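You operate a simulated robot arm through the tools that you are given. There is no shell and no other tool.

You run a simulated two-armed robot. Do the job below in one go: nothing can be reset, and whatever is moved stays where it is left.

JOB
Open the left grey drawer, take the orange cloth and put it in the inside of the left grey drawer, then shut the drawer. Then take the green crayon and leave it on the top of the orange bench. Then open the right orange drawer, fetch the finish card and set it in the inside of the right orange drawer, then shut the drawer. Then open the console door, take the brass roller from the bottom of the console and leave it on the low shelf of the green bench, then shut the door. Then open the left cream drawer. Keep to this order.

The check looks at the end state, three seconds after you hand in, the way a careful person would. Anything else that was tipped, shoved, dropped, spilled or broken makes it a failure. Flat cloth is picked up by pressing the open fingertips on it (5 to 10 N) and closing them slowly along it; thin cloth reads only 2 to 8 mm in the jaws.

ROBOT AND FRAMES
Two 7-joint arms with fingered hands on one trunk, on a base that moves. Base frame: it is fixed to the floor where the robot stands at the start and does not move with it; the origin is under the middle of the robot, x ahead of it, y to its left, z up. Readings come in cm, degrees, newtons and seconds.
The left shoulder is at the start at [7, 14.5, 101.2], the right one opposite. Each reaches about 77.9 cm from its shoulder. Places, roughly: brass roller (6x6x5 cm) [660, -90, 20]; console door [660, -110, 50]; finish card [550, 350, 75]; green crayon [275, 150, 100]; inside of the left grey drawer [70, 30, 70]; inside of the right orange drawer [380, 340, 70]; left cream drawer [-130, -170, 70]; left grey drawer [70, 20, 70]; low shelf of the green bench [300, 160, 20]; orange cloth (7x5x4 cm) [30, 400, 90]; right orange drawer [380, 330, 70]; top of the orange bench [340, 350, 80]. Payload 3.5 kg a hand.
The TCP of each hand is the grasp point between the finger pads, 2.5 cm short of the fingertips. In the tool frame z runs along the fingers and y along their closing line. The gripper opens to 8.8 cm; its body begins 2.9 cm behind the TCP. The gripper is a hand of 4 fingers: y runs from the thumb to the fingers, the wrist lies at [-1.3, -9.7, -16.2] in the tool frame, and closing takes about 1.5 s.
Orientation is that of the tool frame in the base frame, as a unit quaternion [w, x, y, z]. With the fingers straight down and the wrist toward the robot, the tool's x, y and z point along [0, 1, 0], [1, 0, 0] and [0, 0, -1] of the base frame.

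CONTROLS
- The arms move only by the tool send_rows. It takes "left_plan", "right_plan" or both (then of equal length, played together; a hand with none holds still); each is a list that holds one entry, the list of rows, each a list of 6 numbers: the shift along the tool's x, y, z in cm, then the turn, a rotation vector about the tool's x, y, z in degrees. In form: [[[tx, ty, tz, rx, ry, rz], ...]]. A call has 1 to 20 rows; each row shifts and turns the commanded pose from where the row before left it, along the tool's axes as they then stand. "left_hand" and "right_hand" are, for a hand that has rows, the finger opening in cm, from 0 to 8.8, set as the call begins (left out, the last holds). Each row takes 0.2 s and may step no farther than 5 cm and 8.6 degrees from the row before; otherwise, or with a gripper value out of range, the whole call is refused. A pose out of reach is approached as far as the arm can. The call stops where the force on the tool passes 40 N (or 10 N more than at its start, if that is more) or the arm is blocked; 0.2 s more then pass. The fingers move at their own pace (about 4.5 cm/s each) and stop on an object; they squeeze with about 29 N. The grip force told is the motor's: it shows also when the fingers shut on nothing. Time passes only in rows, and 0.2 s behind the last, so rows that do not move let the fingers close. It gives the time, the measured TCP pose, the force on the tool (base axes), the opening and the grip force at its end, in the units of the frame above (readings bear some noise), with the torque about the TCP (base axes, N m) and any sound that the robot's microphone picked up.
- Cameras (640 x 400 px; columns grow to the right, rows downward): "scene" is now at [13.46, -1.03, 131.85]; the picture's right is [-0.11, -0.99, 0.00], its down [-0.68, 0.07, -0.73] and it looks along [0.73, -0.08, -0.68] (base axes); focal length 244 px, centre (320, 200). "left" rides on the left gripper at [-6.4, -8.3, -9.8] in its tool frame; the picture's right is [-0.62, -0.37, 0.69], its down [0.71, -0.63, 0.30] and it looks along [0.33, 0.68, 0.65] (tool axes); focal length 265 px, centre (320, 200). "right" rides on the right gripper at [6.4, -8.3, -9.8] in its tool frame; the picture's right is [-0.62, 0.37, -0.69], its down [-0.71, -0.63, 0.30] and it looks along [-0.32, 0.68, 0.65] (tool axes); focal length 265 px, centre (320, 200). There is no depth. A picture from a camera that has moved, and an enlarged one, comes with that camera's place and axes in the base frame and with its lens.
- snapshot(camera): a new picture of that camera. The clock stands still meanwhile.
- move_column(by): slides the trunk up (or, below 0, down) by that many cm; the arms and the scene camera ride with it, the base frame stays. It gives what a move gives, with no picture.
- drive_base(legs): drives the robot by 1 to 6 legs, each [ahead, left, turn to the left] in cm, cm and degrees, along the robot's own axes; the way and the turn of a leg run together, so that a leg with both is an arc; at most 150 cm and 180 degrees a leg. The arms and the cameras ride along, it lands a little off, and it stops where it bumps. It gives what a move gives.
- finger_targets(index, middle, ring, thumb_bend, thumb_turn, hand): sets how far each is bent, from 0 (flat) to 1 (curled in); at 0.3 the hand is open as for a grip, at 0.7 the pads meet at the TCP. One left out holds its place. A second passes; each finger stops where it meets its share of the squeeze, and holds until it gets a number again. A gripper value or a shape takes the hand back. It gives what a move gives, with no picture; readings hold the bend of each and the force on the fingers (four entries, about 0 where the hand has none), thumb and palm. thumb_turn goes from beside the hand (0) to across from the fingers (1), as for a grip.
- grasp_type(shape, hand): the hand has 4 fingers and takes this shape, open, in about a second: jaw (thumb against the fingers, like two jaws); tri (thumb and two fingers); tip (a fingertip pinch); poke (one finger out to press); point (the index stretched); flat (the hand flat); cup (the hand cupped); fist (a fist). The gripper value then closes the fingers along that shape, each until it touches; the sizes above hold for jaw. It gives what a move gives, with no picture.
- aim_head(pan, tilt): turns the head with the scene camera to pan (to the left, within 86 degrees either way) and tilt (down, from -29 to 69), counted from straight ahead of the robot. It gives what a move gives.
- enlarge(camera, box): a new picture of the part [left, top, right, bottom] of that camera's present view, enlarged. The clock stands still meanwhile.
- job_done(): hands the job in; it is judged then, once.

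Places have to be worked out from the pictures, the camera data and where the tool is seen. Open the grippers and draw the arms clear of the work before you hand the job in, unless the task says otherwise.

The tools are called after "Call:" as a command line: name --argument value ..., lists and objects as JSON in quotes. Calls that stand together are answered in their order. send_rows: Moves the arms, as the interface text tells. Its arguments: {"type":"object","properties":{"left_plan":{"type":"array"},"left_hand":{"type":"number"},"right_plan":{"type":"array"},"right_hand":{"type":"number"}},"required":[]} The other tools are called the same way: move_column (by) moves the trunk up or down; grasp_type (shape, hand) gives the hand a shape; finger_targets (index, middle, ring, thumb_bend, thumb_turn, hand) moves the fingers one by one; drive_base (legs) drives the base; aim_head (pan, tilt) turns the head that bears the scene camera; snapshot (camera) takes a picture; enlarge (camera, box) takes an enlarged picture of a part of a camera's view; job_done () hands the job in.

At the start:

```text
time_s: 0.0
left_tool_pos: [55.79, 7.0, 102.46]
left_tool_rot: [0.0, 0.707, 0.707, 0.0]
left_ft_force: [1.0, -0.1, -0.8]
left_moment: [-0.02, 0.0, -0.03]
left_opening: 8.76
left_finger_force: 0.0
left_shape: jaw
left_bend: [0.3, 0.3, 0.3, 0.3, 0.98]
left_finger forces: [0.1, 0.0, 0.0, 0.0, 0.0, 0.0]
right_tool_pos: [43.82, -30.71, 99.71]
right_tool_rot: [0.0, 0.707, 0.707, 0.0]
right_ft_force: [0.8, -0.5, 0.8]
right_moment: [0.0, 0.04, -0.01]
right_opening: 8.72
right_finger_force: 0.1
right_shape: jaw
right_bend: [0.3, 0.3, 0.3, 0.3, 0.98]
right_finger forces: [0.0, 0.0, 0.1, 0.0, 0.0, 0.0]
trunk travel left (down, up): [-57.5, 26.5]
robot x, y, heading: [-0.1, -0.25, 0.3]
head pan, tilt (commanded): [-6.1, 42.9]
```

scene: 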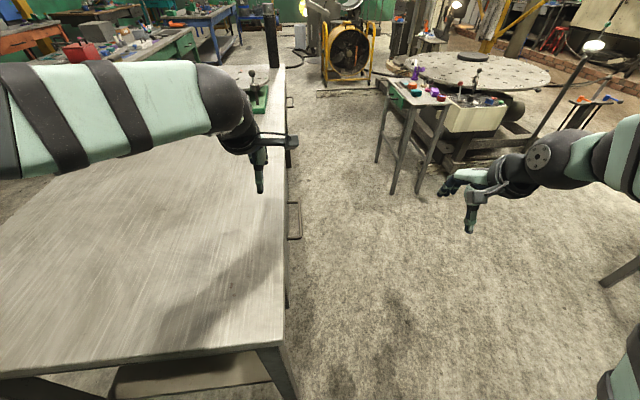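
right: 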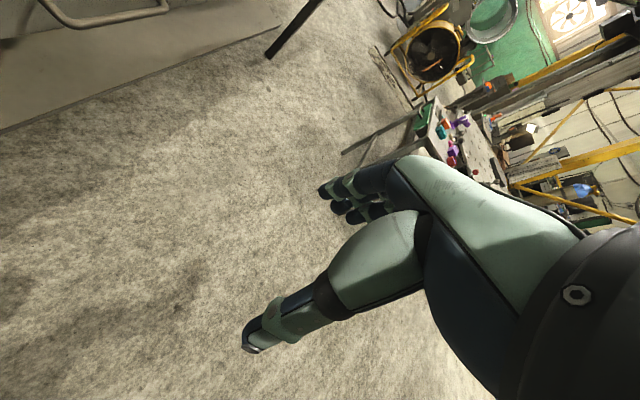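
left: 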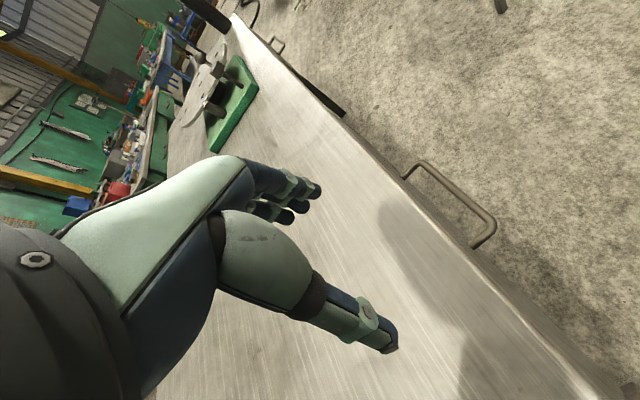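

The first pictures show a steel bench to my left with handles facing toward -y. I'll look around with the head to map the room before moving.

Call:
aim_head --pan 0 --tilt 10

Call:
snapshot --camera "scene"

Call:
aim_head --pan 60 --tilt 15

Call:
snapshot --camera "scene"

Call:
aim_head --pan -60 --tilt 15

Call:
snapshot --camera "scene"

```text
time_s: 1.0
left_tool_pos: [55.68, 6.97, 102.5]
left_tool_rot: [0.0, 0.707, 0.707, 0.001]
left_ft_force: [0.2, 0.3, 0.0]
left_moment: [0.0, -0.01, 0.02]
left_opening: 8.75
left_finger_force: 0.0
left_shape: jaw
left_bend: [0.3, 0.3, 0.3, 0.3, 0.98]
left_finger forces: [0.0, 0.0, 0.0, 0.0, 0.0, 0.0]
right_tool_pos: [43.87, -30.61, 99.72]
right_tool_rot: [0.0, 0.707, 0.707, 0.0]
right_ft_force: [-0.5, -0.7, -0.2]
right_moment: [0.0, 0.0, -0.01]
right_opening: 8.78
right_finger_force: 0.0
right_shape: jaw
right_bend: [0.3, 0.3, 0.3, 0.3, 0.98]
right_finger forces: [0.0, 0.0, 0.0, 0.1, 0.0, 0.0]
trunk travel left (down, up): [-57.5, 26.5]
robot x, y, heading: [-0.11, -0.11, -0.1]
head pan, tilt (commanded): [0.0, 10.0]
```

```text
taken
camera scene: at [14.51, -0.15, 137.03], right [0.0, -1.0, 0.0], down [-0.17, 0.0, -0.98], along [0.98, 0.0, -0.17], focal length 244 px, centre (320, 200)
```

scene: 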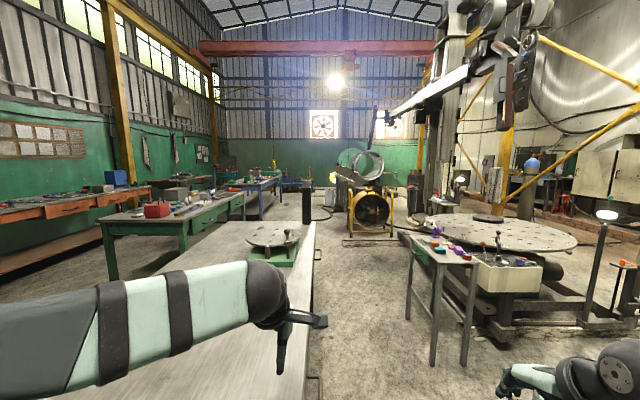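

```text
time_s: 2.3
left_tool_pos: [55.64, 6.95, 102.48]
left_tool_rot: [0.0, 0.707, 0.707, 0.0]
left_ft_force: [0.2, 0.3, 0.1]
left_moment: [0.06, 0.02, 0.02]
left_opening: 8.76
left_finger_force: 0.2
left_shape: jaw
left_bend: [0.3, 0.3, 0.3, 0.3, 0.98]
left_finger forces: [0.0, 0.1, 0.0, 0.0, 0.1, 0.1]
right_tool_pos: [43.89, -30.6, 99.74]
right_tool_rot: [0.0, 0.707, 0.707, 0.0]
right_ft_force: [0.5, 0.2, -0.3]
right_moment: [0.01, -0.02, 0.0]
right_opening: 8.76
right_finger_force: 0.1
right_shape: jaw
right_bend: [0.3, 0.3, 0.3, 0.3, 0.98]
right_finger forces: [0.0, 0.1, 0.1, 0.1, 0.1, 0.0]
trunk travel left (down, up): [-57.5, 26.5]
robot x, y, heading: [-0.02, -0.04, 0.1]
head pan, tilt (commanded): [60.0, 15.0]
```

```text
taken
camera scene: at [9.89, 7.94, 136.22], right [0.87, -0.5, 0.0], down [-0.13, -0.22, -0.97], along [0.48, 0.84, -0.26], focal length 244 px, centre (320, 200)
```

scene: 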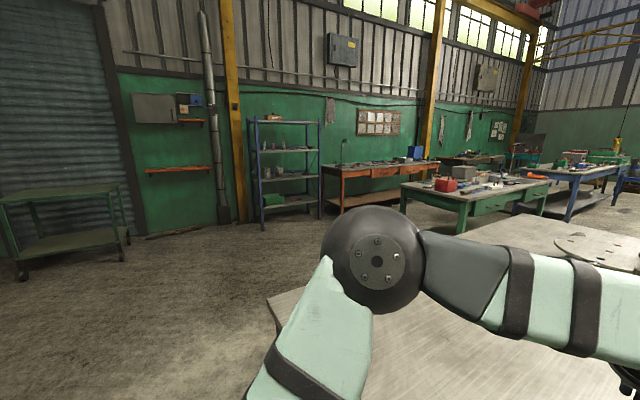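

```text
time_s: 4.3
left_tool_pos: [55.74, 7.04, 102.46]
left_tool_rot: [0.0, 0.707, 0.707, 0.0]
left_ft_force: [1.2, -0.7, 0.1]
left_moment: [-0.01, -0.01, 0.01]
left_opening: 8.77
left_finger_force: 0.1
left_shape: jaw
left_bend: [0.3, 0.3, 0.3, 0.3, 0.98]
left_finger forces: [0.1, 0.0, 0.1, 0.1, 0.0, 0.0]
right_tool_pos: [43.91, -30.56, 99.71]
right_tool_rot: [0.0, 0.708, 0.707, 0.001]
right_ft_force: [0.2, -0.4, -0.2]
right_moment: [0.02, -0.02, 0.03]
right_opening: 8.78
right_finger_force: 0.1
right_shape: jaw
right_bend: [0.3, 0.3, 0.3, 0.3, 0.98]
right_finger forces: [0.0, 0.0, 0.0, 0.0, 0.0, 0.0]
trunk travel left (down, up): [-57.5, 26.5]
robot x, y, heading: [-0.16, -0.36, 0.1]
head pan, tilt (commanded): [-60.0, 15.0]
```

```text
taken
camera scene: at [9.89, -8.23, 136.22], right [-0.87, -0.5, 0.0], down [-0.13, 0.22, -0.97], along [0.48, -0.84, -0.26], focal length 244 px, centre (320, 200)
```

scene: 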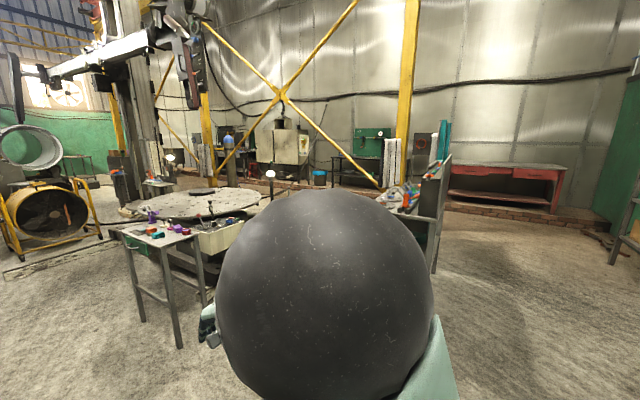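

The room is mapped roughly: steel bench on my left, green and orange benches ahead-left, turntable right. Now I zoom toward the wall shelf where the orange cloth should be, and look at the bench front beside me.

Call:
aim_head --pan 86 --tilt 10

Call:
snapshot --camera "scene"

Call:
enlarge --camera "scene" --box '[240, 140, 400, 240]'

Call:
aim_head --pan 0 --tilt 55

Call:
snapshot --camera "scene"

```text
time_s: 6.6
left_tool_pos: [55.82, 7.02, 102.37]
left_tool_rot: [0.0, 0.707, 0.707, 0.0]
left_ft_force: [0.0, 0.7, -0.3]
left_moment: [0.04, 0.0, 0.01]
left_opening: 8.75
left_finger_force: 0.0
left_shape: jaw
left_bend: [0.3, 0.3, 0.3, 0.3, 0.98]
left_finger forces: [0.0, 0.0, 0.0, 0.0, 0.0, 0.0]
right_tool_pos: [43.83, -30.7, 99.78]
right_tool_rot: [0.0, 0.707, 0.707, 0.0]
right_ft_force: [0.7, 0.2, 0.3]
right_moment: [0.0, 0.05, 0.04]
right_opening: 8.77
right_finger_force: 0.0
right_shape: jaw
right_bend: [0.3, 0.3, 0.3, 0.3, 0.98]
right_finger forces: [0.0, 0.0, 0.0, 0.1, 0.0, 0.0]
trunk travel left (down, up): [-57.5, 26.5]
robot x, y, heading: [-0.07, 0.14, 0.3]
head pan, tilt (commanded): [85.9, 10.0]
```

```text
taken
camera scene: at [5.88, 9.13, 137.04], right [1.0, -0.07, 0.0], down [-0.01, -0.17, -0.98], along [0.07, 0.98, -0.17], focal length 244 px, centre (320, 200)
```

scene: 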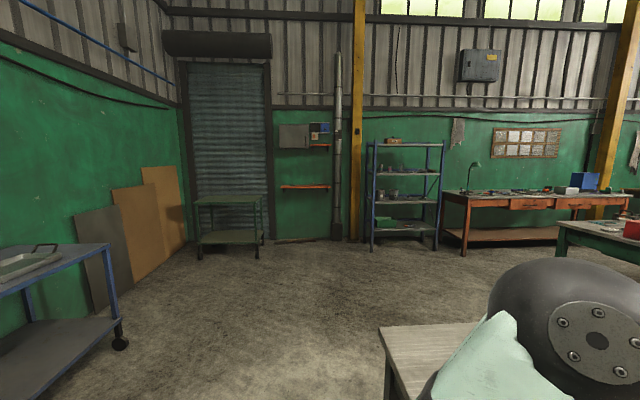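

```text
4.00 times, centred on (320, 190) of scene
camera zoom: at [5.88, 9.13, 137.04], right [1.0, -0.07, 0.0], down [-0.01, -0.17, -0.98], along [0.07, 0.98, -0.17], focal length 974 px, centre (320, 240)
```

zoom: 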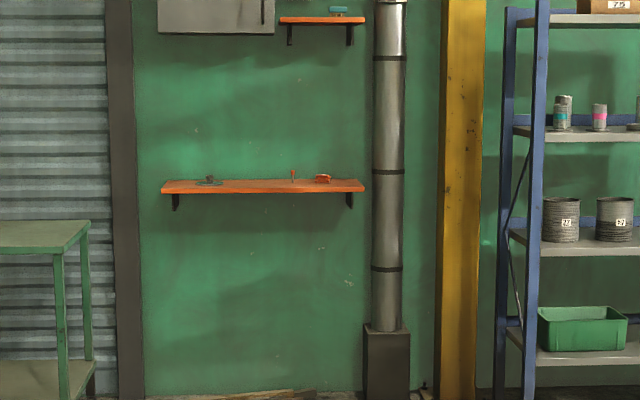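

```text
time_s: 8.2
left_tool_pos: [55.73, 6.98, 102.42]
left_tool_rot: [0.0, 0.707, 0.707, 0.0]
left_ft_force: [-0.6, 1.0, -0.3]
left_moment: [0.01, 0.04, 0.01]
left_opening: 8.76
left_finger_force: 0.0
left_shape: jaw
left_bend: [0.3, 0.3, 0.3, 0.3, 0.98]
left_finger forces: [0.0, 0.0, 0.0, 0.1, 0.1, 0.0]
right_tool_pos: [43.9, -30.65, 99.78]
right_tool_rot: [0.001, 0.707, 0.707, -0.001]
right_ft_force: [-0.6, 0.3, -0.2]
right_moment: [0.01, 0.01, 0.04]
right_opening: 8.75
right_finger_force: 0.1
right_shape: jaw
right_bend: [0.3, 0.3, 0.3, 0.3, 0.98]
right_finger forces: [0.0, 0.1, 0.0, 0.0, 0.0, 0.0]
trunk travel left (down, up): [-57.5, 26.5]
robot x, y, heading: [0.12, 0.03, 0.0]
head pan, tilt (commanded): [0.0, 55.0]
```

```text
taken
camera scene: at [12.42, -0.14, 130.2], right [0.0, -1.0, 0.0], down [-0.82, 0.0, -0.57], along [0.57, 0.0, -0.82], focal length 244 px, centre (320, 200)
```

scene: 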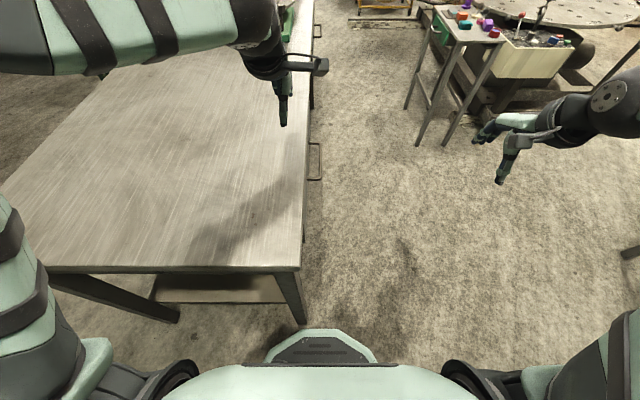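

The cloth sits on the lower orange wall shelf near [34, 400, 92], with two other small things to its left. The left grey drawer handle is near [70, 1.5, 70], so I drive round to face the bench front.

Call:
drive_base --legs '[[0, -75, 0], [70, 0, 0], [0, 0, 90]]'

Call:
aim_head --pan 0 --tilt 35

Call:
snapshot --camera "scene"

```text
time_s: 19.5
left_tool_pos: [63.3, -19.35, 102.49]
left_tool_rot: [0.0, 0.002, 1.0, 0.001]
left_ft_force: [-0.2, -0.3, 1.0]
left_moment: [0.02, 0.0, 0.0]
left_opening: 8.78
left_finger_force: 0.1
left_shape: jaw
left_bend: [0.3, 0.3, 0.3, 0.3, 0.98]
left_finger forces: [0.0, 0.0, 0.0, 0.0, 0.0, 0.0]
right_tool_pos: [100.68, -31.53, 99.71]
right_tool_rot: [0.0, 0.004, 1.0, 0.0]
right_ft_force: [0.2, 0.6, -0.4]
right_moment: [0.01, 0.03, -0.01]
right_opening: 8.77
right_finger_force: 0.0
right_shape: jaw
right_bend: [0.3, 0.3, 0.3, 0.3, 0.98]
right_finger forces: [0.1, 0.0, 0.0, 0.0, 0.0, 0.0]
trunk travel left (down, up): [-57.5, 26.5]
robot x, y, heading: [70.02, -75.06, 89.5]
head pan, tilt (commanded): [0.0, 55.0]
```

```text
time_s: 20.3
left_tool_pos: [63.21, -19.36, 102.46]
left_tool_rot: [-0.001, 0.003, 1.0, 0.0]
left_ft_force: [-0.3, -0.1, -0.6]
left_moment: [-0.02, -0.04, 0.02]
left_opening: 8.78
left_finger_force: 0.1
left_shape: jaw
left_bend: [0.3, 0.3, 0.3, 0.3, 0.98]
left_finger forces: [0.0, 0.0, 0.0, 0.1, 0.0, 0.0]
right_tool_pos: [100.74, -31.59, 99.7]
right_tool_rot: [-0.001, 0.004, 1.0, 0.001]
right_ft_force: [0.2, 0.8, -0.2]
right_moment: [-0.02, 0.04, 0.0]
right_opening: 8.75
right_finger_force: 0.1
right_shape: jaw
right_bend: [0.3, 0.3, 0.3, 0.3, 0.98]
right_finger forces: [0.0, 0.0, 0.1, 0.0, 0.0, 0.0]
trunk travel left (down, up): [-57.5, 26.5]
robot x, y, heading: [70.14, -75.35, 89.7]
head pan, tilt (commanded): [0.0, 35.0]
```

```text
taken
camera scene: at [70.09, -61.51, 133.02], right [1.0, -0.01, 0.0], down [0.0, -0.57, -0.82], along [0.01, 0.82, -0.57], focal length 244 px, centre (320, 200)
```

scene: 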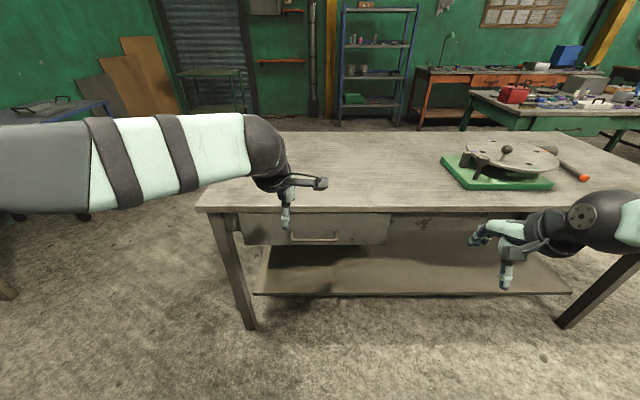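

I now face the bench; the left grey drawer front is at centre-left with its bar handle. I zoom in on it for accurate placement.

Call:
enlarge --camera "scene" --box '[220, 180, 420, 305]'

Call:
snapshot --camera "left"

```text
3.20 times, centred on (320, 242) of scene
camera zoom: at [70.09, -61.51, 133.02], right [1.0, -0.01, 0.0], down [0.0, -0.57, -0.82], along [0.01, 0.82, -0.57], focal length 779 px, centre (320, 64)
```

zoom: 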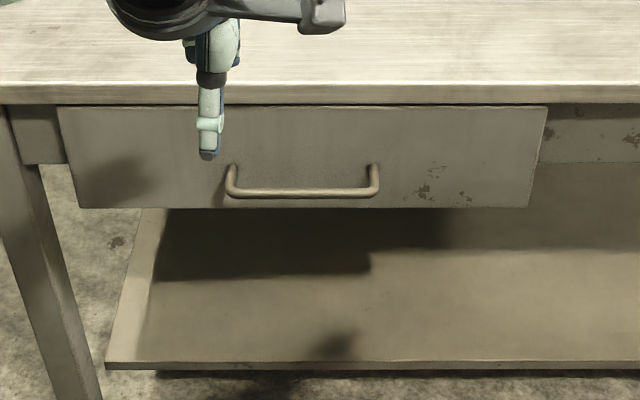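

```text
taken
camera left: at [69.68, -27.81, 112.32], right [0.62, -0.37, -0.69], down [-0.72, -0.63, -0.3], along [-0.32, 0.69, -0.65], focal length 265 px, centre (320, 200)
```

left: 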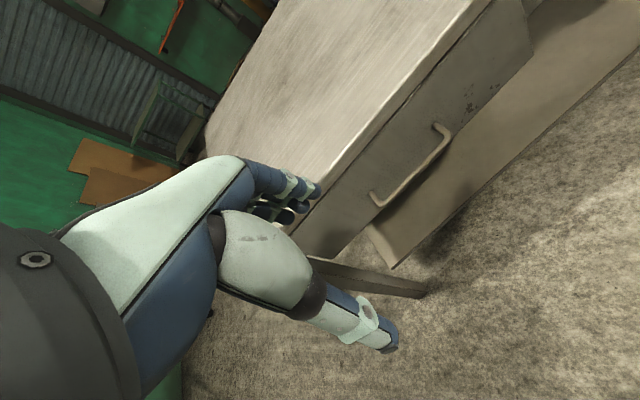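

The handle bar is about 16 cm wide, near x≈68.5, y≈-1, z≈74, sticking out ~4 cm. I'll turn the left hand so its fingers point at the bench (90° about tool x).

Call:
send_rows --left_plan '[[[0, 0, 0, -8.2, 0, 0], [0, 0, 0, -8.2, 0, 0], [0, 0, 0, -8.2, 0, 0], [0, 0, 0, -8.2, 0, 0], [0, 0, 0, -8.2, 0, 0], [0, 0, 0, -8.2, 0, 0], [0, 0, 0, -8.2, 0, 0], [0, 0, 0, -8.2, 0, 0], [0, 0, 0, -8.2, 0, 0], [0, 0, 0, -8.2, 0, 0], [0, 0, 0, -8, 0, 0]]]'

Call:
snapshot --camera "left"

Call:
snapshot --camera "scene"

```text
time_s: 22.9
left_tool_pos: [60.42, -12.05, 108.69]
left_tool_rot: [0.006, -0.029, 0.757, 0.653]
left_ft_force: [-0.3, -0.1, -0.7]
left_moment: [0.0, 0.01, -0.01]
left_opening: 8.8
left_finger_force: 0.1
left_shape: jaw
left_bend: [0.3, 0.3, 0.3, 0.3, 0.98]
left_finger forces: [0.0, 0.0, 0.0, 0.0, 0.0, 0.0]
left hand out of reach, approached as far as the arm can: row 8, 9, 10, 11
right_tool_pos: [100.7, -31.42, 99.78]
right_tool_rot: [0.0, 0.002, 1.0, 0.001]
right_ft_force: [0.2, 0.0, 0.3]
right_moment: [0.02, 0.01, 0.02]
right_opening: 8.78
right_finger_force: 0.0
right_shape: jaw
right_bend: [0.3, 0.3, 0.3, 0.3, 0.98]
right_finger forces: [0.1, 0.0, 0.1, 0.0, 0.0, 0.0]
trunk travel left (down, up): [-57.5, 26.5]
robot x, y, heading: [69.95, -74.82, 89.6]
head pan, tilt (commanded): [0.0, 35.0]
stopped in row 11 (left hand): the arm was blocked; the commanded pose is now the measured one
```

```text
taken
camera left: at [67.49, -22.62, 102.18], right [0.62, 0.65, -0.44], down [-0.69, 0.18, -0.7], along [-0.38, 0.73, 0.56], focal length 265 px, centre (320, 200)
```

left: 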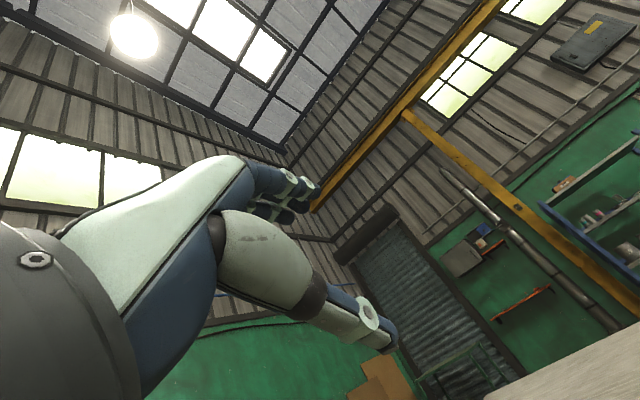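

```text
taken
camera scene: at [70.09, -61.46, 133.02], right [1.0, -0.01, 0.0], down [0.0, -0.57, -0.82], along [0.01, 0.82, -0.57], focal length 244 px, centre (320, 200)
```

scene: 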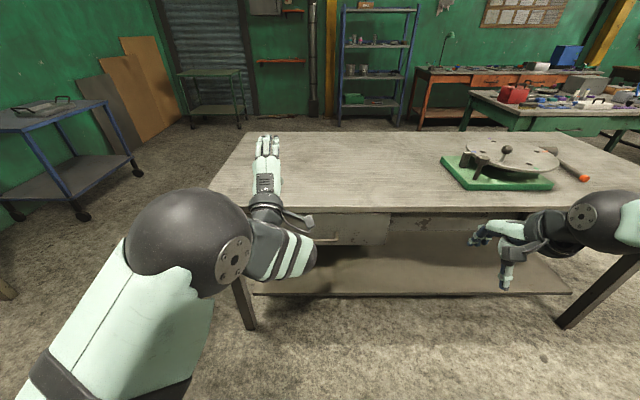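

The hand now points forward (about 8° short). I lower it in front of the drawer at a safe 8–10 cm stand-off from the handle.

Call:
send_rows --left_plan '[[[-0.7, -3.8, 0.3, 0, 0, 0], [-0.7, -3.8, 0.3, 0, 0, 0], [-0.7, -3.8, 0.3, 0, 0, 0], [-0.7, -3.8, 0.3, 0, 0, 0], [-0.7, -3.8, 0.3, 0, 0, 0], [-0.7, -3.8, 0.3, 0, 0, 0], [-0.7, -3.8, 0.3, -2, 0, 0], [-0.7, -3.8, 0.3, -3, 0, 0], [-0.7, -3.8, 0.3, -3, 0, 0]]]'

Call:
snapshot --camera "left"

Call:
snapshot --camera "scene"

```text
time_s: 24.9
left_tool_pos: [68.43, -10.67, 77.55]
left_tool_rot: [0.005, -0.026, 0.708, 0.705]
left_ft_force: [-0.2, -0.1, 1.3]
left_moment: [0.0, -0.02, 0.02]
left_opening: 8.81
left_finger_force: 0.1
left_shape: jaw
left_bend: [0.3, 0.3, 0.3, 0.3, 0.98]
left_finger forces: [0.1, 0.0, 0.0, 0.1, 0.0, 0.0]
left hand out of reach, approached as far as the arm can: row 1, 2
right_tool_pos: [100.76, -31.5, 99.76]
right_tool_rot: [0.001, 0.003, 1.0, -0.001]
right_ft_force: [0.3, -0.3, -0.1]
right_moment: [0.01, 0.0, 0.02]
right_opening: 8.74
right_finger_force: 0.1
right_shape: jaw
right_bend: [0.3, 0.3, 0.3, 0.3, 0.98]
right_finger forces: [0.0, 0.0, 0.0, 0.0, 0.0, 0.0]
trunk travel left (down, up): [-57.5, 26.5]
robot x, y, heading: [69.91, -75.12, 89.6]
head pan, tilt (commanded): [0.0, 35.0]
```

```text
taken
camera left: at [75.55, -20.31, 69.45], right [0.61, 0.71, -0.34], down [-0.7, 0.28, -0.66], along [-0.37, 0.65, 0.67], focal length 265 px, centre (320, 200)
```

left: 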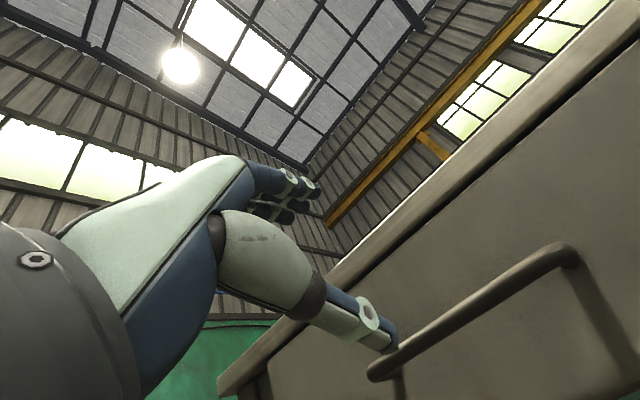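

```text
taken
camera scene: at [70.13, -61.47, 133.03], right [1.0, -0.01, 0.0], down [0.0, -0.57, -0.82], along [0.0, 0.82, -0.57], focal length 244 px, centre (320, 200)
```

scene: 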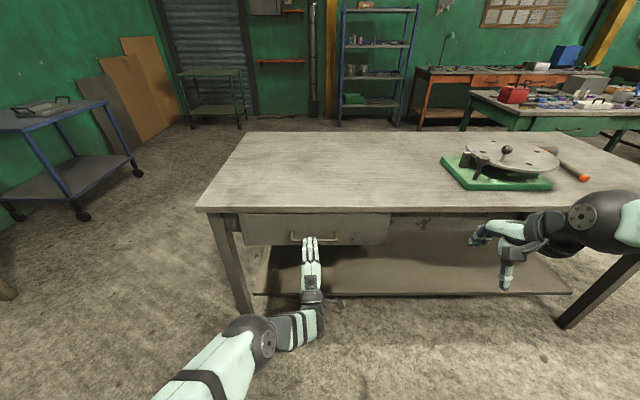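

The wrist view triangulates the bar at about [68.5, 0, 73.1]. I lower 4.4 cm and come forward 7 cm with the hand open.

Call:
send_rows --left_plan '[[[0, -2.2, 0, 0, 0, 0], [0, -2.2, 0, 0, 0, 0], [0, 0, 2.4, 0, 0, 0], [0, 0, 2.4, 0, 0, 0], [0, 0, 2.2, 0, 0, 0]]]' --left_hand 8.8

Call:
snapshot --camera "left"

Call:
enlarge --camera "scene" --box '[220, 180, 420, 305]'

```text
time_s: 26.1
left_tool_pos: [67.06, -7.79, 75.56]
left_tool_rot: [0.005, -0.026, 0.709, 0.705]
left_ft_force: [-0.4, 0.0, 0.7]
left_moment: [-0.02, 0.02, -0.01]
left_opening: 8.8
left_finger_force: 0.1
left_shape: jaw
left_bend: [0.3, 0.3, 0.3, 0.3, 0.98]
left_finger forces: [0.0, 0.1, 0.0, 0.1, 0.0, 0.0]
left hand out of reach, approached as far as the arm can: row 3, 4, 5
right_tool_pos: [100.68, -31.41, 99.84]
right_tool_rot: [0.0, 0.003, 1.0, 0.0]
right_ft_force: [-0.4, -0.1, -0.1]
right_moment: [0.01, 0.01, 0.0]
right_opening: 8.75
right_finger_force: 0.0
right_shape: jaw
right_bend: [0.3, 0.3, 0.3, 0.3, 0.98]
right_finger forces: [0.0, 0.1, 0.0, 0.0, 0.1, 0.0]
trunk travel left (down, up): [-57.5, 26.5]
robot x, y, heading: [69.93, -75.03, 89.4]
head pan, tilt (commanded): [0.0, 35.0]
```

```text
taken
camera left: at [74.09, -17.39, 67.69], right [0.61, 0.71, -0.35], down [-0.7, 0.28, -0.66], along [-0.37, 0.65, 0.67], focal length 265 px, centre (320, 200)
```

left: 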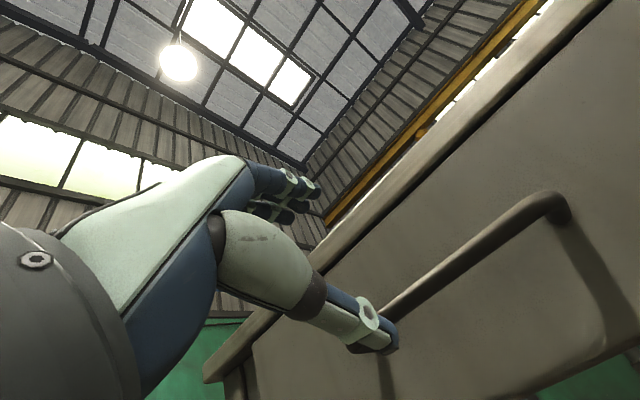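

```text
3.20 times, centred on (320, 242) of scene
camera zoom: at [70.05, -61.5, 133.02], right [1.0, -0.01, 0.0], down [0.0, -0.57, -0.82], along [0.01, 0.82, -0.57], focal length 779 px, centre (320, 64)
```

zoom: 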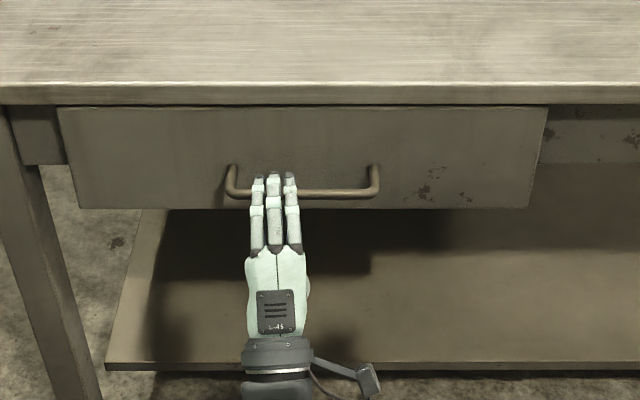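

The arm runs out of reach because the shoulder is too high for a level wrist. I back off a little, lower the trunk 25 cm, and then lift the hand again.

Call:
send_rows --left_plan '[[[0, 0, -3, 0, 0, 0], [0, 0, -3, 0, 0, 0], [0, 0, -2, 0, 0, 0]]]'

Call:
move_column --by -25

Call:
send_rows --left_plan '[[[0, 4, 0, 0, 0, 0], [0, 4, 0, 0, 0, 0], [0, 4, 0, 0, 0, 0], [0, 4, 0, 0, 0, 0], [0, 4, 0, 0, 0, 0]]]'

```text
time_s: 26.9
left_tool_pos: [67.24, -15.86, 75.77]
left_tool_rot: [0.006, -0.025, 0.708, 0.705]
left_ft_force: [1.3, 0.0, 0.3]
left_moment: [0.0, 0.04, 0.0]
left_opening: 8.79
left_finger_force: 0.0
left_shape: jaw
left_bend: [0.3, 0.3, 0.3, 0.3, 0.98]
left_finger forces: [0.0, 0.0, 0.0, 0.0, 0.1, 0.0]
right_tool_pos: [100.77, -31.48, 99.71]
right_tool_rot: [-0.001, 0.004, 1.0, 0.0]
right_ft_force: [0.1, -0.5, -0.1]
right_moment: [-0.01, 0.03, 0.0]
right_opening: 8.76
right_finger_force: 0.0
right_shape: jaw
right_bend: [0.3, 0.3, 0.3, 0.3, 0.98]
right_finger forces: [0.1, 0.1, 0.0, 0.1, 0.1, 0.0]
trunk travel left (down, up): [-57.5, 26.5]
robot x, y, heading: [69.86, -75.5, 89.8]
head pan, tilt (commanded): [0.0, 35.0]
```

```text
time_s: 29.5
left_tool_pos: [67.24, -15.8, 50.62]
left_tool_rot: [0.004, -0.026, 0.708, 0.705]
left_ft_force: [-0.1, 0.0, -0.4]
left_moment: [-0.02, -0.03, 0.0]
left_opening: 8.79
left_finger_force: 0.1
left_shape: jaw
left_bend: [0.3, 0.3, 0.3, 0.3, 0.98]
left_finger forces: [0.0, 0.0, 0.0, 0.0, 0.1, 0.0]
right_tool_pos: [100.74, -31.49, 74.82]
right_tool_rot: [0.0, 0.003, 1.0, 0.0]
right_ft_force: [-0.2, -0.5, 0.1]
right_moment: [-0.01, 0.02, 0.0]
right_opening: 8.76
right_finger_force: 0.1
right_shape: jaw
right_bend: [0.3, 0.3, 0.3, 0.3, 0.98]
right_finger forces: [0.0, 0.0, 0.1, 0.1, 0.1, 0.0]
trunk travel left (down, up): [-32.5, 51.5]
robot x, y, heading: [69.78, -75.05, 89.6]
head pan, tilt (commanded): [0.0, 35.0]
```

```text
time_s: 30.7
left_tool_pos: [67.73, -11.94, 68.85]
left_tool_rot: [0.004, -0.025, 0.708, 0.705]
left_ft_force: [-0.5, 0.4, 0.6]
left_moment: [0.02, -0.01, 0.04]
left_opening: 8.81
left_finger_force: 0.0
left_shape: jaw
left_bend: [0.3, 0.3, 0.3, 0.3, 0.98]
left_finger forces: [0.0, 0.0, 0.1, 0.0, 0.0, 0.0]
left hand out of reach, approached as far as the arm can: row 1, 2, 3
right_tool_pos: [100.61, -31.57, 74.76]
right_tool_rot: [0.0, 0.004, 1.0, 0.0]
right_ft_force: [0.1, -0.3, 0.6]
right_moment: [0.01, -0.03, -0.02]
right_opening: 8.79
right_finger_force: 0.0
right_shape: jaw
right_bend: [0.3, 0.3, 0.3, 0.3, 0.98]
right_finger forces: [0.0, 0.0, 0.0, 0.0, 0.1, 0.0]
trunk travel left (down, up): [-32.5, 51.5]
robot x, y, heading: [69.77, -75.26, 89.6]
head pan, tilt (commanded): [0.0, 35.0]
```

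The arm follows well with the trunk lower. Now raise 4.2 cm and go forward 8 cm toward the bar, then check.

Call:
send_rows --left_plan '[[[-0.4, 2.1, 0, 0, 0, 0], [-0.4, 2.1, 0, 0, 0, 0], [0, 0, 2.7, 0, 0, 0], [0, 0, 2.7, 0, 0, 0], [0, 0, 2.6, 0, 0, 0]]]'

Call:
snapshot --camera "left"

Call:
snapshot --camera "scene"

```text
time_s: 31.9
left_tool_pos: [68.12, -3.94, 73.09]
left_tool_rot: [0.005, -0.024, 0.708, 0.705]
left_ft_force: [0.5, -0.7, 0.6]
left_moment: [-0.02, 0.02, -0.02]
left_opening: 8.77
left_finger_force: 0.2
left_shape: jaw
left_bend: [0.3, 0.3, 0.3, 0.3, 0.98]
left_finger forces: [0.0, 0.1, 0.0, 0.0, 0.0, 0.0]
right_tool_pos: [100.71, -31.51, 74.79]
right_tool_rot: [0.0, 0.003, 1.0, 0.0]
right_ft_force: [0.1, -0.6, 0.2]
right_moment: [-0.02, 0.03, 0.02]
right_opening: 8.77
right_finger_force: 0.1
right_shape: jaw
right_bend: [0.3, 0.3, 0.3, 0.3, 0.98]
right_finger forces: [0.1, 0.0, 0.0, 0.0, 0.0, 0.0]
trunk travel left (down, up): [-32.5, 51.5]
robot x, y, heading: [69.86, -75.41, 89.7]
head pan, tilt (commanded): [0.0, 35.0]
```

```text
taken
camera left: at [75.18, -13.53, 65.14], right [0.61, 0.71, -0.35], down [-0.7, 0.28, -0.66], along [-0.37, 0.65, 0.67], focal length 265 px, centre (320, 200)
```

left: 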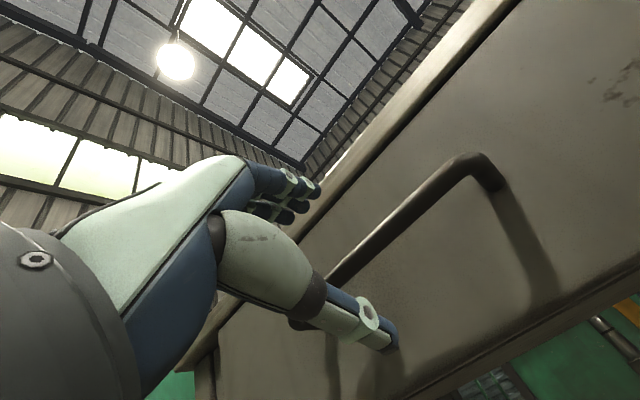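

```text
taken
camera scene: at [70.1, -61.48, 108.02], right [1.0, -0.01, 0.0], down [0.0, -0.57, -0.82], along [0.0, 0.82, -0.57], focal length 244 px, centre (320, 200)
```

scene: 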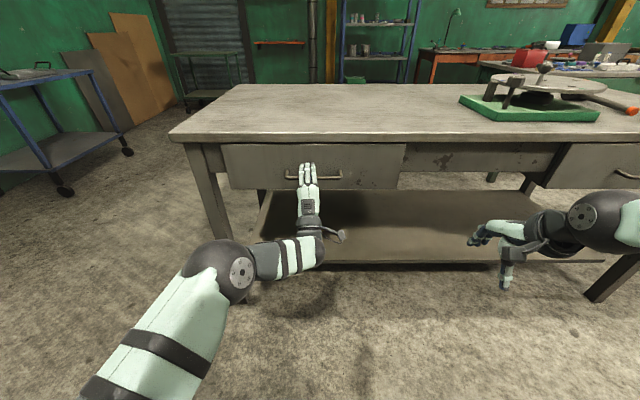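

The bar lies right between fingers and thumb, about 4 cm ahead of the TCP. I advance 3.6 cm and close.

Call:
send_rows --left_plan '[[[0, 0, 1.8, 0, 0, 0], [0, 0, 1.8, 0, 0, 0]]]'

Call:
send_rows --left_plan '[[[0, 0, 0, 0, 0, 0], [0, 0, 0, 0, 0, 0], [0, 0, 0, 0, 0, 0], [0, 0, 0, 0, 0, 0], [0, 0, 0, 0, 0, 0], [0, 0, 0, 0, 0, 0], [0, 0, 0, 0, 0, 0], [0, 0, 0, 0, 0, 0], [0, 0, 0, 0, 0, 0]]]' --left_hand 0.3

Call:
snapshot --camera "left"

```text
time_s: 32.5
left_tool_pos: [67.95, -0.31, 73.27]
left_tool_rot: [0.004, -0.026, 0.709, 0.705]
left_ft_force: [0.1, 1.6, -0.1]
left_moment: [0.03, 0.0, 0.0]
left_opening: 8.79
left_finger_force: 0.0
left_shape: jaw
left_bend: [0.3, 0.3, 0.3, 0.3, 0.98]
left_finger forces: [0.1, 0.0, 0.1, 0.0, 0.0, 0.0]
right_tool_pos: [100.66, -31.51, 74.74]
right_tool_rot: [0.0, 0.004, 1.0, 0.001]
right_ft_force: [-1.0, -0.1, -0.8]
right_moment: [0.0, 0.0, 0.05]
right_opening: 8.76
right_finger_force: 0.0
right_shape: jaw
right_bend: [0.3, 0.3, 0.3, 0.3, 0.98]
right_finger forces: [0.1, 0.0, 0.0, 0.0, 0.0, 0.0]
trunk travel left (down, up): [-32.5, 51.5]
robot x, y, heading: [70.15, -75.34, 89.6]
head pan, tilt (commanded): [0.0, 35.0]
```

```text
time_s: 34.5
left_tool_pos: [67.94, -0.29, 73.14]
left_tool_rot: [0.004, -0.025, 0.708, 0.705]
left_ft_force: [-1.1, -0.2, -0.5]
left_moment: [-0.01, -0.06, 0.0]
left_opening: 0.32
left_finger_force: 0.0
left_shape: jaw
left_bend: [0.71, 0.68, 0.68, 0.71, 1.0]
left_finger forces: [0.0, 0.0, 0.0, 0.0, 0.2, 0.0]
right_tool_pos: [100.79, -31.47, 74.8]
right_tool_rot: [0.0, 0.004, 1.0, 0.0]
right_ft_force: [-0.7, -0.5, 0.0]
right_moment: [0.0, 0.03, 0.0]
right_opening: 8.78
right_finger_force: 0.1
right_shape: jaw
right_bend: [0.3, 0.3, 0.3, 0.3, 0.98]
right_finger forces: [0.0, 0.0, 0.0, 0.0, 0.0, 0.0]
trunk travel left (down, up): [-32.5, 51.5]
robot x, y, heading: [69.59, -74.87, 89.4]
head pan, tilt (commanded): [0.0, 35.0]
```

```text
taken
camera left: at [75.01, -9.97, 65.13], right [0.61, 0.71, -0.35], down [-0.7, 0.28, -0.66], along [-0.37, 0.65, 0.67], focal length 265 px, centre (320, 200)
```

left: 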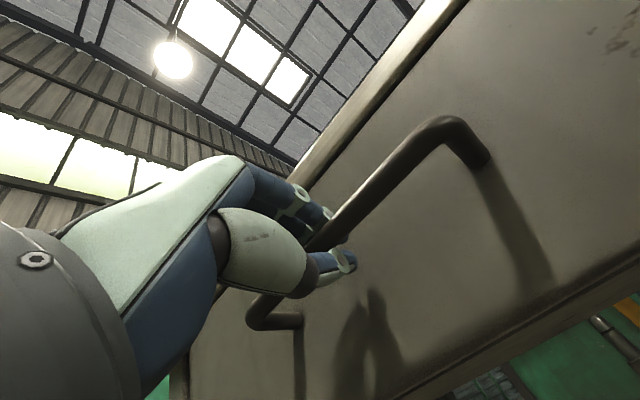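

Fingers read shut on nothing, yet the bar appears within the finger loop. I zoom in on the grip to see which side the bar lies on.

Call:
enlarge --camera "left" --box '[220, 150, 412, 270]'

Call:
enlarge --camera "scene" --box '[256, 140, 384, 220]'

Call:
snapshot --camera "right"

```text
3.33 times, centred on (316, 210) of left
camera zoom: at [75.01, -9.97, 65.13], right [0.61, 0.71, -0.35], down [-0.7, 0.28, -0.66], along [-0.37, 0.65, 0.67], focal length 885 px, centre (333, 167)
```

zoom: 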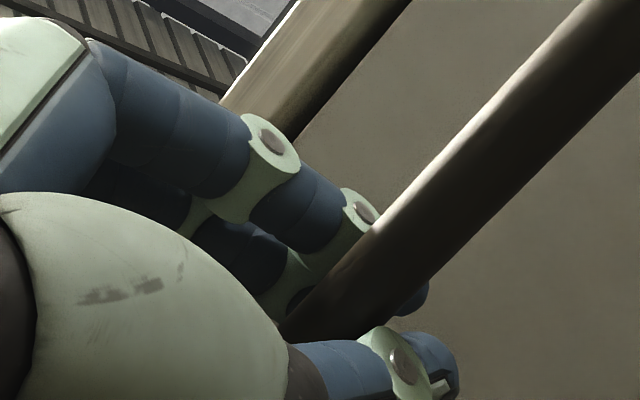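

```text
5.00 times, centred on (320, 180) of scene
camera zoom: at [70.1, -61.5, 108.02], right [1.0, -0.01, 0.0], down [0.0, -0.57, -0.82], along [0.01, 0.82, -0.57], focal length 1218 px, centre (320, 300)
```

zoom: 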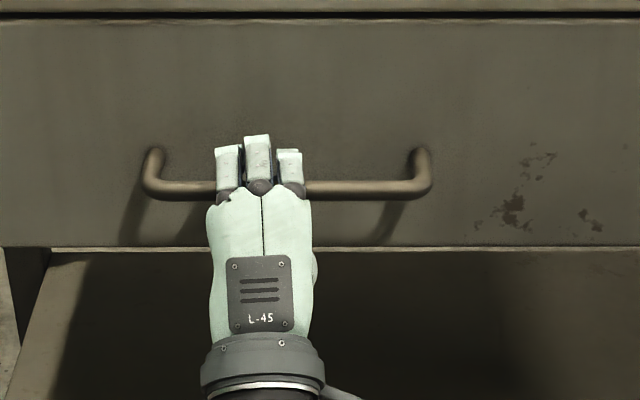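

```text
taken
camera right: at [94.1, -39.74, 84.61], right [0.62, 0.36, 0.69], down [0.71, -0.63, -0.3], along [0.33, 0.68, -0.65], focal length 265 px, centre (320, 200)
```

right: 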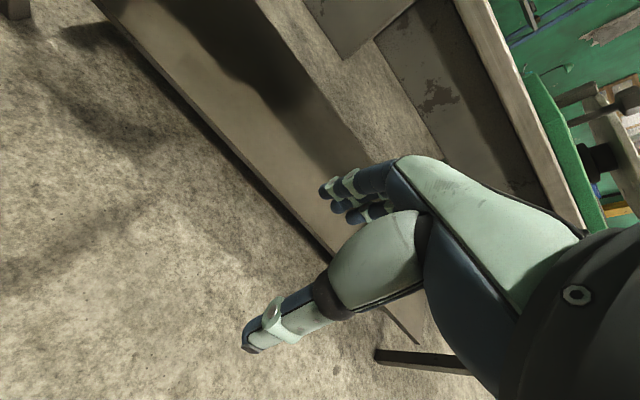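

The fingers wrap over and behind the bar, so the bar is hooked inside the closed hand. I pull the drawer toward me gently.

Call:
send_rows --left_plan '[[[0, 0, -1, 0, 0, 0], [0, 0, -1.5, 0, 0, 0], [0, 0, -1.5, 0, 0, 0], [0, 0, -2, 0, 0, 0], [0, 0, -2, 0, 0, 0], [0, 0, -2, 0, 0, 0]]]'

Call:
snapshot --camera "scene"

```text
time_s: 35.9
left_tool_pos: [68.2, -10.23, 73.43]
left_tool_rot: [0.005, -0.025, 0.708, 0.706]
left_ft_force: [-0.2, -0.3, 0.1]
left_moment: [0.01, 0.03, -0.01]
left_opening: 0.31
left_finger_force: 0.1
left_shape: jaw
left_bend: [0.71, 0.68, 0.68, 0.71, 1.0]
left_finger forces: [0.0, 0.0, 0.1, 0.1, 0.1, 0.0]
right_tool_pos: [100.66, -31.57, 74.7]
right_tool_rot: [0.001, 0.003, 1.0, 0.0]
right_ft_force: [0.5, -0.6, -0.3]
right_moment: [0.02, -0.01, -0.02]
right_opening: 8.75
right_finger_force: 0.1
right_shape: jaw
right_bend: [0.3, 0.3, 0.3, 0.3, 0.98]
right_finger forces: [0.0, 0.0, 0.0, 0.1, 0.0, 0.1]
trunk travel left (down, up): [-32.5, 51.5]
robot x, y, heading: [69.71, -74.88, 89.6]
head pan, tilt (commanded): [0.0, 35.0]
```

```text
taken
camera scene: at [70.08, -61.53, 108.02], right [1.0, -0.01, 0.0], down [0.0, -0.57, -0.82], along [0.01, 0.82, -0.57], focal length 244 px, centre (320, 200)
```

scene: 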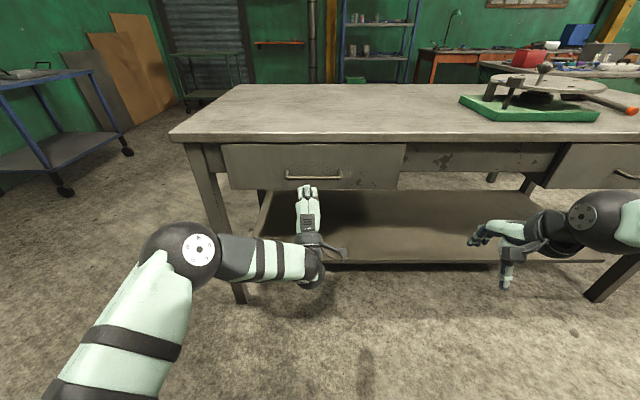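

The bar slipped out: it was only loosely inside the fingertip loop and the drawer did not move. I'll reopen, come back in deeper, and curl the fingers round the bar as a hook.

Call:
send_rows --left_plan '[[[0, 0, 0, 0, 0, 0], [0, 0, 0, 0, 0, 0], [0, 0, 0, 0, 0, 0], [0, 0, 0, 0, 0, 0], [0, 0, 0, 0, 0, 0], [0, 0, 0, 0, 0, 0], [0, 0, 0, 0, 0, 0], [0, 0, 0, 0, 0, 0]]]' --left_hand 8.8

Call:
send_rows --left_plan '[[[0, 0, 2.5, 0, 0, 0], [0, 0, 2.5, 0, 0, 0], [0, 0, 2.5, 0, 0, 0], [0, 0, 1.5, 0, 0, 0], [0, 0, 1.2, 0, 0, 0], [0, 0, 0.8, 0, 0, 0]]]'

Call:
snapshot --camera "left"

```text
time_s: 37.7
left_tool_pos: [68.26, -10.18, 73.4]
left_tool_rot: [0.004, -0.026, 0.708, 0.705]
left_ft_force: [0.2, -0.2, 0.1]
left_moment: [0.02, 0.0, -0.02]
left_opening: 8.77
left_finger_force: 0.1
left_shape: jaw
left_bend: [0.3, 0.3, 0.3, 0.3, 0.98]
left_finger forces: [0.1, 0.0, 0.0, 0.1, 0.0, 0.0]
right_tool_pos: [100.76, -31.52, 74.76]
right_tool_rot: [0.0, 0.004, 1.0, 0.0]
right_ft_force: [-0.5, 0.4, -0.6]
right_moment: [0.0, 0.0, -0.01]
right_opening: 8.74
right_finger_force: 0.0
right_shape: jaw
right_bend: [0.3, 0.3, 0.3, 0.3, 0.98]
right_finger forces: [0.1, 0.0, 0.0, 0.0, 0.1, 0.0]
trunk travel left (down, up): [-32.5, 51.5]
robot x, y, heading: [69.68, -75.14, 89.8]
head pan, tilt (commanded): [0.0, 35.0]
```

```text
time_s: 39.1
left_tool_pos: [67.85, 0.76, 73.21]
left_tool_rot: [0.003, -0.027, 0.708, 0.705]
left_ft_force: [0.8, 0.0, 0.7]
left_moment: [0.01, -0.01, 0.01]
left_opening: 8.77
left_finger_force: 0.0
left_shape: jaw
left_bend: [0.3, 0.3, 0.3, 0.3, 0.98]
left_finger forces: [0.0, 0.1, 0.2, 0.1, 0.0, 0.0]
right_tool_pos: [100.82, -31.49, 74.76]
right_tool_rot: [0.0, 0.005, 1.0, 0.0]
right_ft_force: [0.4, 0.3, -0.7]
right_moment: [-0.01, -0.01, 0.02]
right_opening: 8.77
right_finger_force: 0.0
right_shape: jaw
right_bend: [0.3, 0.3, 0.3, 0.3, 0.98]
right_finger forces: [0.0, 0.0, 0.1, 0.0, 0.0, 0.1]
trunk travel left (down, up): [-32.5, 51.5]
robot x, y, heading: [69.48, -75.08, 89.6]
head pan, tilt (commanded): [0.0, 35.0]
```

```text
taken
camera left: at [75.04, -8.87, 65.19], right [0.61, 0.71, -0.35], down [-0.7, 0.28, -0.66], along [-0.37, 0.65, 0.67], focal length 265 px, centre (320, 200)
```

left: 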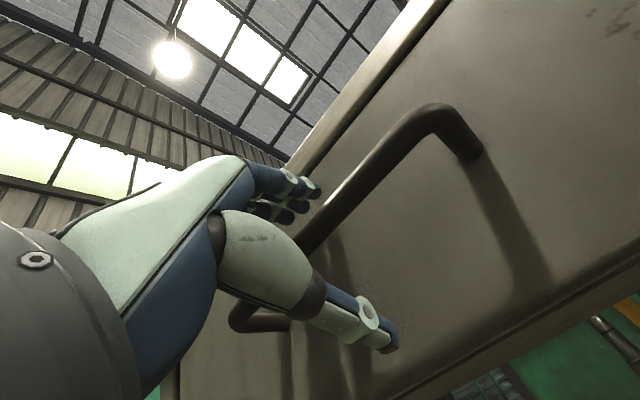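

The bar is now about 1 cm behind the TCP, well inside the open hand. I curl the three fingers over it like a hook.

Call:
finger_targets --hand "left" --index 1.0 --middle 1.0 --ring 1.0

Call:
snapshot --camera "left"

```text
time_s: 40.1
left_tool_pos: [67.89, 0.71, 73.0]
left_tool_rot: [0.005, -0.026, 0.709, 0.704]
left_ft_force: [-1.0, 0.5, 0.7]
left_moment: [-1.4, -0.12, -0.6]
left_opening: 3.87
left_finger_force: 42.6
left_shape: fingers
left_bend: [0.92, 0.91, 0.91, 0.28, 0.98]
left_finger forces: [14.7, 10.5, 19.0, 0.1, 41.0, 0.1]
right_tool_pos: [100.71, -31.54, 74.77]
right_tool_rot: [0.0, 0.003, 1.0, 0.0]
right_ft_force: [0.4, 0.3, 0.2]
right_moment: [0.03, 0.0, -0.04]
right_opening: 8.77
right_finger_force: 0.1
right_shape: jaw
right_bend: [0.3, 0.3, 0.3, 0.3, 0.98]
right_finger forces: [0.0, 0.0, 0.1, 0.0, 0.1, 0.1]
trunk travel left (down, up): [-32.5, 51.5]
robot x, y, heading: [69.8, -75.09, 89.4]
head pan, tilt (commanded): [0.0, 35.0]
```

```text
taken
camera left: at [75.02, -8.88, 65.14], right [0.61, 0.71, -0.35], down [-0.7, 0.28, -0.66], along [-0.37, 0.65, 0.66], focal length 265 px, centre (320, 200)
```

left: 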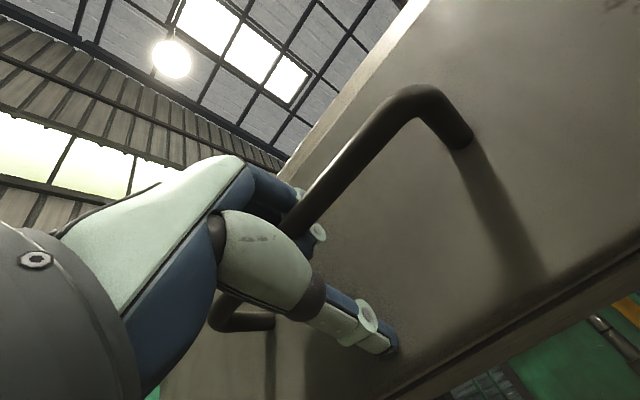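

The fingers now grip the bar firmly (≈43 N) and the drawer has already eased forward a bit. I pull gently with force checks.

Call:
send_rows --left_plan '[[[0, 0, -0.5, 0, 0, 0], [0, 0, -1, 0, 0, 0], [0, 0, -1.5, 0, 0, 0], [0, 0, -1.5, 0, 0, 0], [0, 0, -1.5, 0, 0, 0]]]'

Call:
snapshot --camera "scene"

```text
time_s: 41.3
left_tool_pos: [67.92, -5.31, 73.06]
left_tool_rot: [0.004, -0.026, 0.71, 0.704]
left_ft_force: [-9.8, -1.1, -4.8]
left_moment: [-1.31, -0.17, -0.71]
left_opening: 3.92
left_finger_force: 43.7
left_shape: fingers
left_bend: [0.92, 0.91, 0.91, 0.27, 0.99]
left_finger forces: [15.6, 11.7, 19.1, 0.0, 41.4, 0.0]
right_tool_pos: [100.55, -31.41, 74.76]
right_tool_rot: [0.0, 0.002, 1.0, -0.001]
right_ft_force: [0.2, 0.8, 0.1]
right_moment: [-0.01, -0.02, -0.02]
right_opening: 8.76
right_finger_force: 0.0
right_shape: jaw
right_bend: [0.3, 0.3, 0.3, 0.3, 0.98]
right_finger forces: [0.0, 0.1, 0.1, 0.0, 0.0, 0.1]
trunk travel left (down, up): [-32.5, 51.5]
robot x, y, heading: [69.87, -75.29, 89.7]
head pan, tilt (commanded): [0.0, 35.0]
```

```text
taken
camera scene: at [69.93, -61.4, 107.99], right [1.0, -0.01, 0.0], down [0.0, -0.57, -0.82], along [0.01, 0.82, -0.57], focal length 244 px, centre (320, 200)
```

scene: 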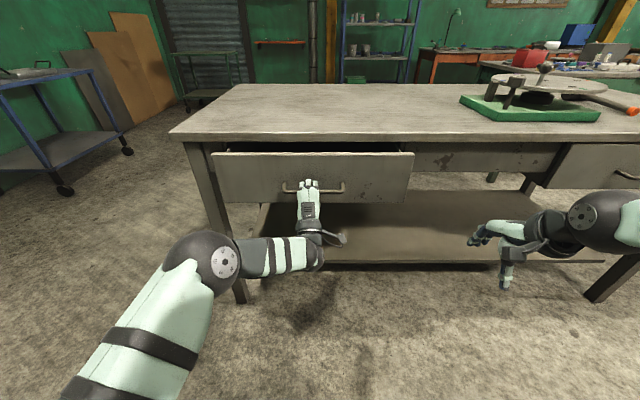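

The drawer is opening; there's a small sideways load, which I correct while pulling on about 15 cm more.

Call:
send_rows --left_plan '[[[0.15, 0, -1.8, 0, 0, 0], [0.1, 0, -1.8, 0, 0, 0], [0.07, 0, -1.8, 0, 0, 0], [0.07, 0, -1.8, 0, 0, 0], [0.07, 0, -1.8, 0, 0, 0], [0.07, 0, -1.8, 0, 0, 0], [0.07, 0, -1.8, 0, 0, 0]]]'

Call:
snapshot --camera "scene"

```text
time_s: 42.9
left_tool_pos: [67.86, -17.64, 73.16]
left_tool_rot: [0.005, -0.024, 0.71, 0.704]
left_ft_force: [-2.4, -1.4, -8.9]
left_moment: [-1.14, -0.23, -0.56]
left_opening: 3.94
left_finger_force: 42.1
left_shape: fingers
left_bend: [0.92, 0.91, 0.91, 0.26, 0.98]
left_finger forces: [15.5, 11.8, 18.2, 0.0, 38.6, 0.0]
right_tool_pos: [100.69, -31.43, 74.68]
right_tool_rot: [0.0, 0.003, 1.0, -0.001]
right_ft_force: [-0.1, 0.2, 0.2]
right_moment: [0.01, -0.01, -0.02]
right_opening: 8.76
right_finger_force: 0.1
right_shape: jaw
right_bend: [0.3, 0.3, 0.3, 0.3, 0.98]
right_finger forces: [0.0, 0.1, 0.0, 0.1, 0.1, 0.0]
trunk travel left (down, up): [-32.5, 51.5]
robot x, y, heading: [69.92, -75.26, 89.8]
head pan, tilt (commanded): [0.0, 35.0]
```

```text
taken
camera scene: at [70.06, -61.36, 107.99], right [1.0, -0.01, 0.0], down [0.0, -0.57, -0.82], along [0.01, 0.82, -0.57], focal length 244 px, centre (320, 200)
```

scene: 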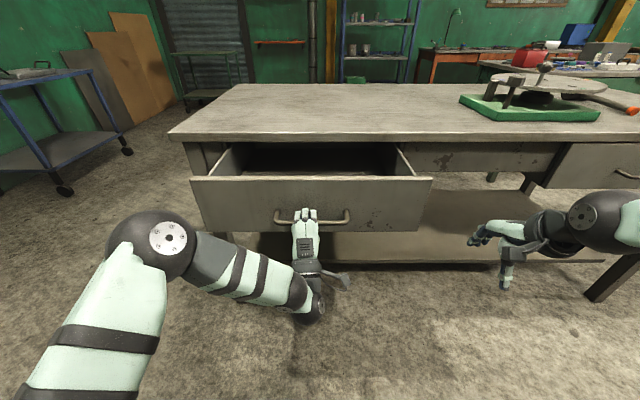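

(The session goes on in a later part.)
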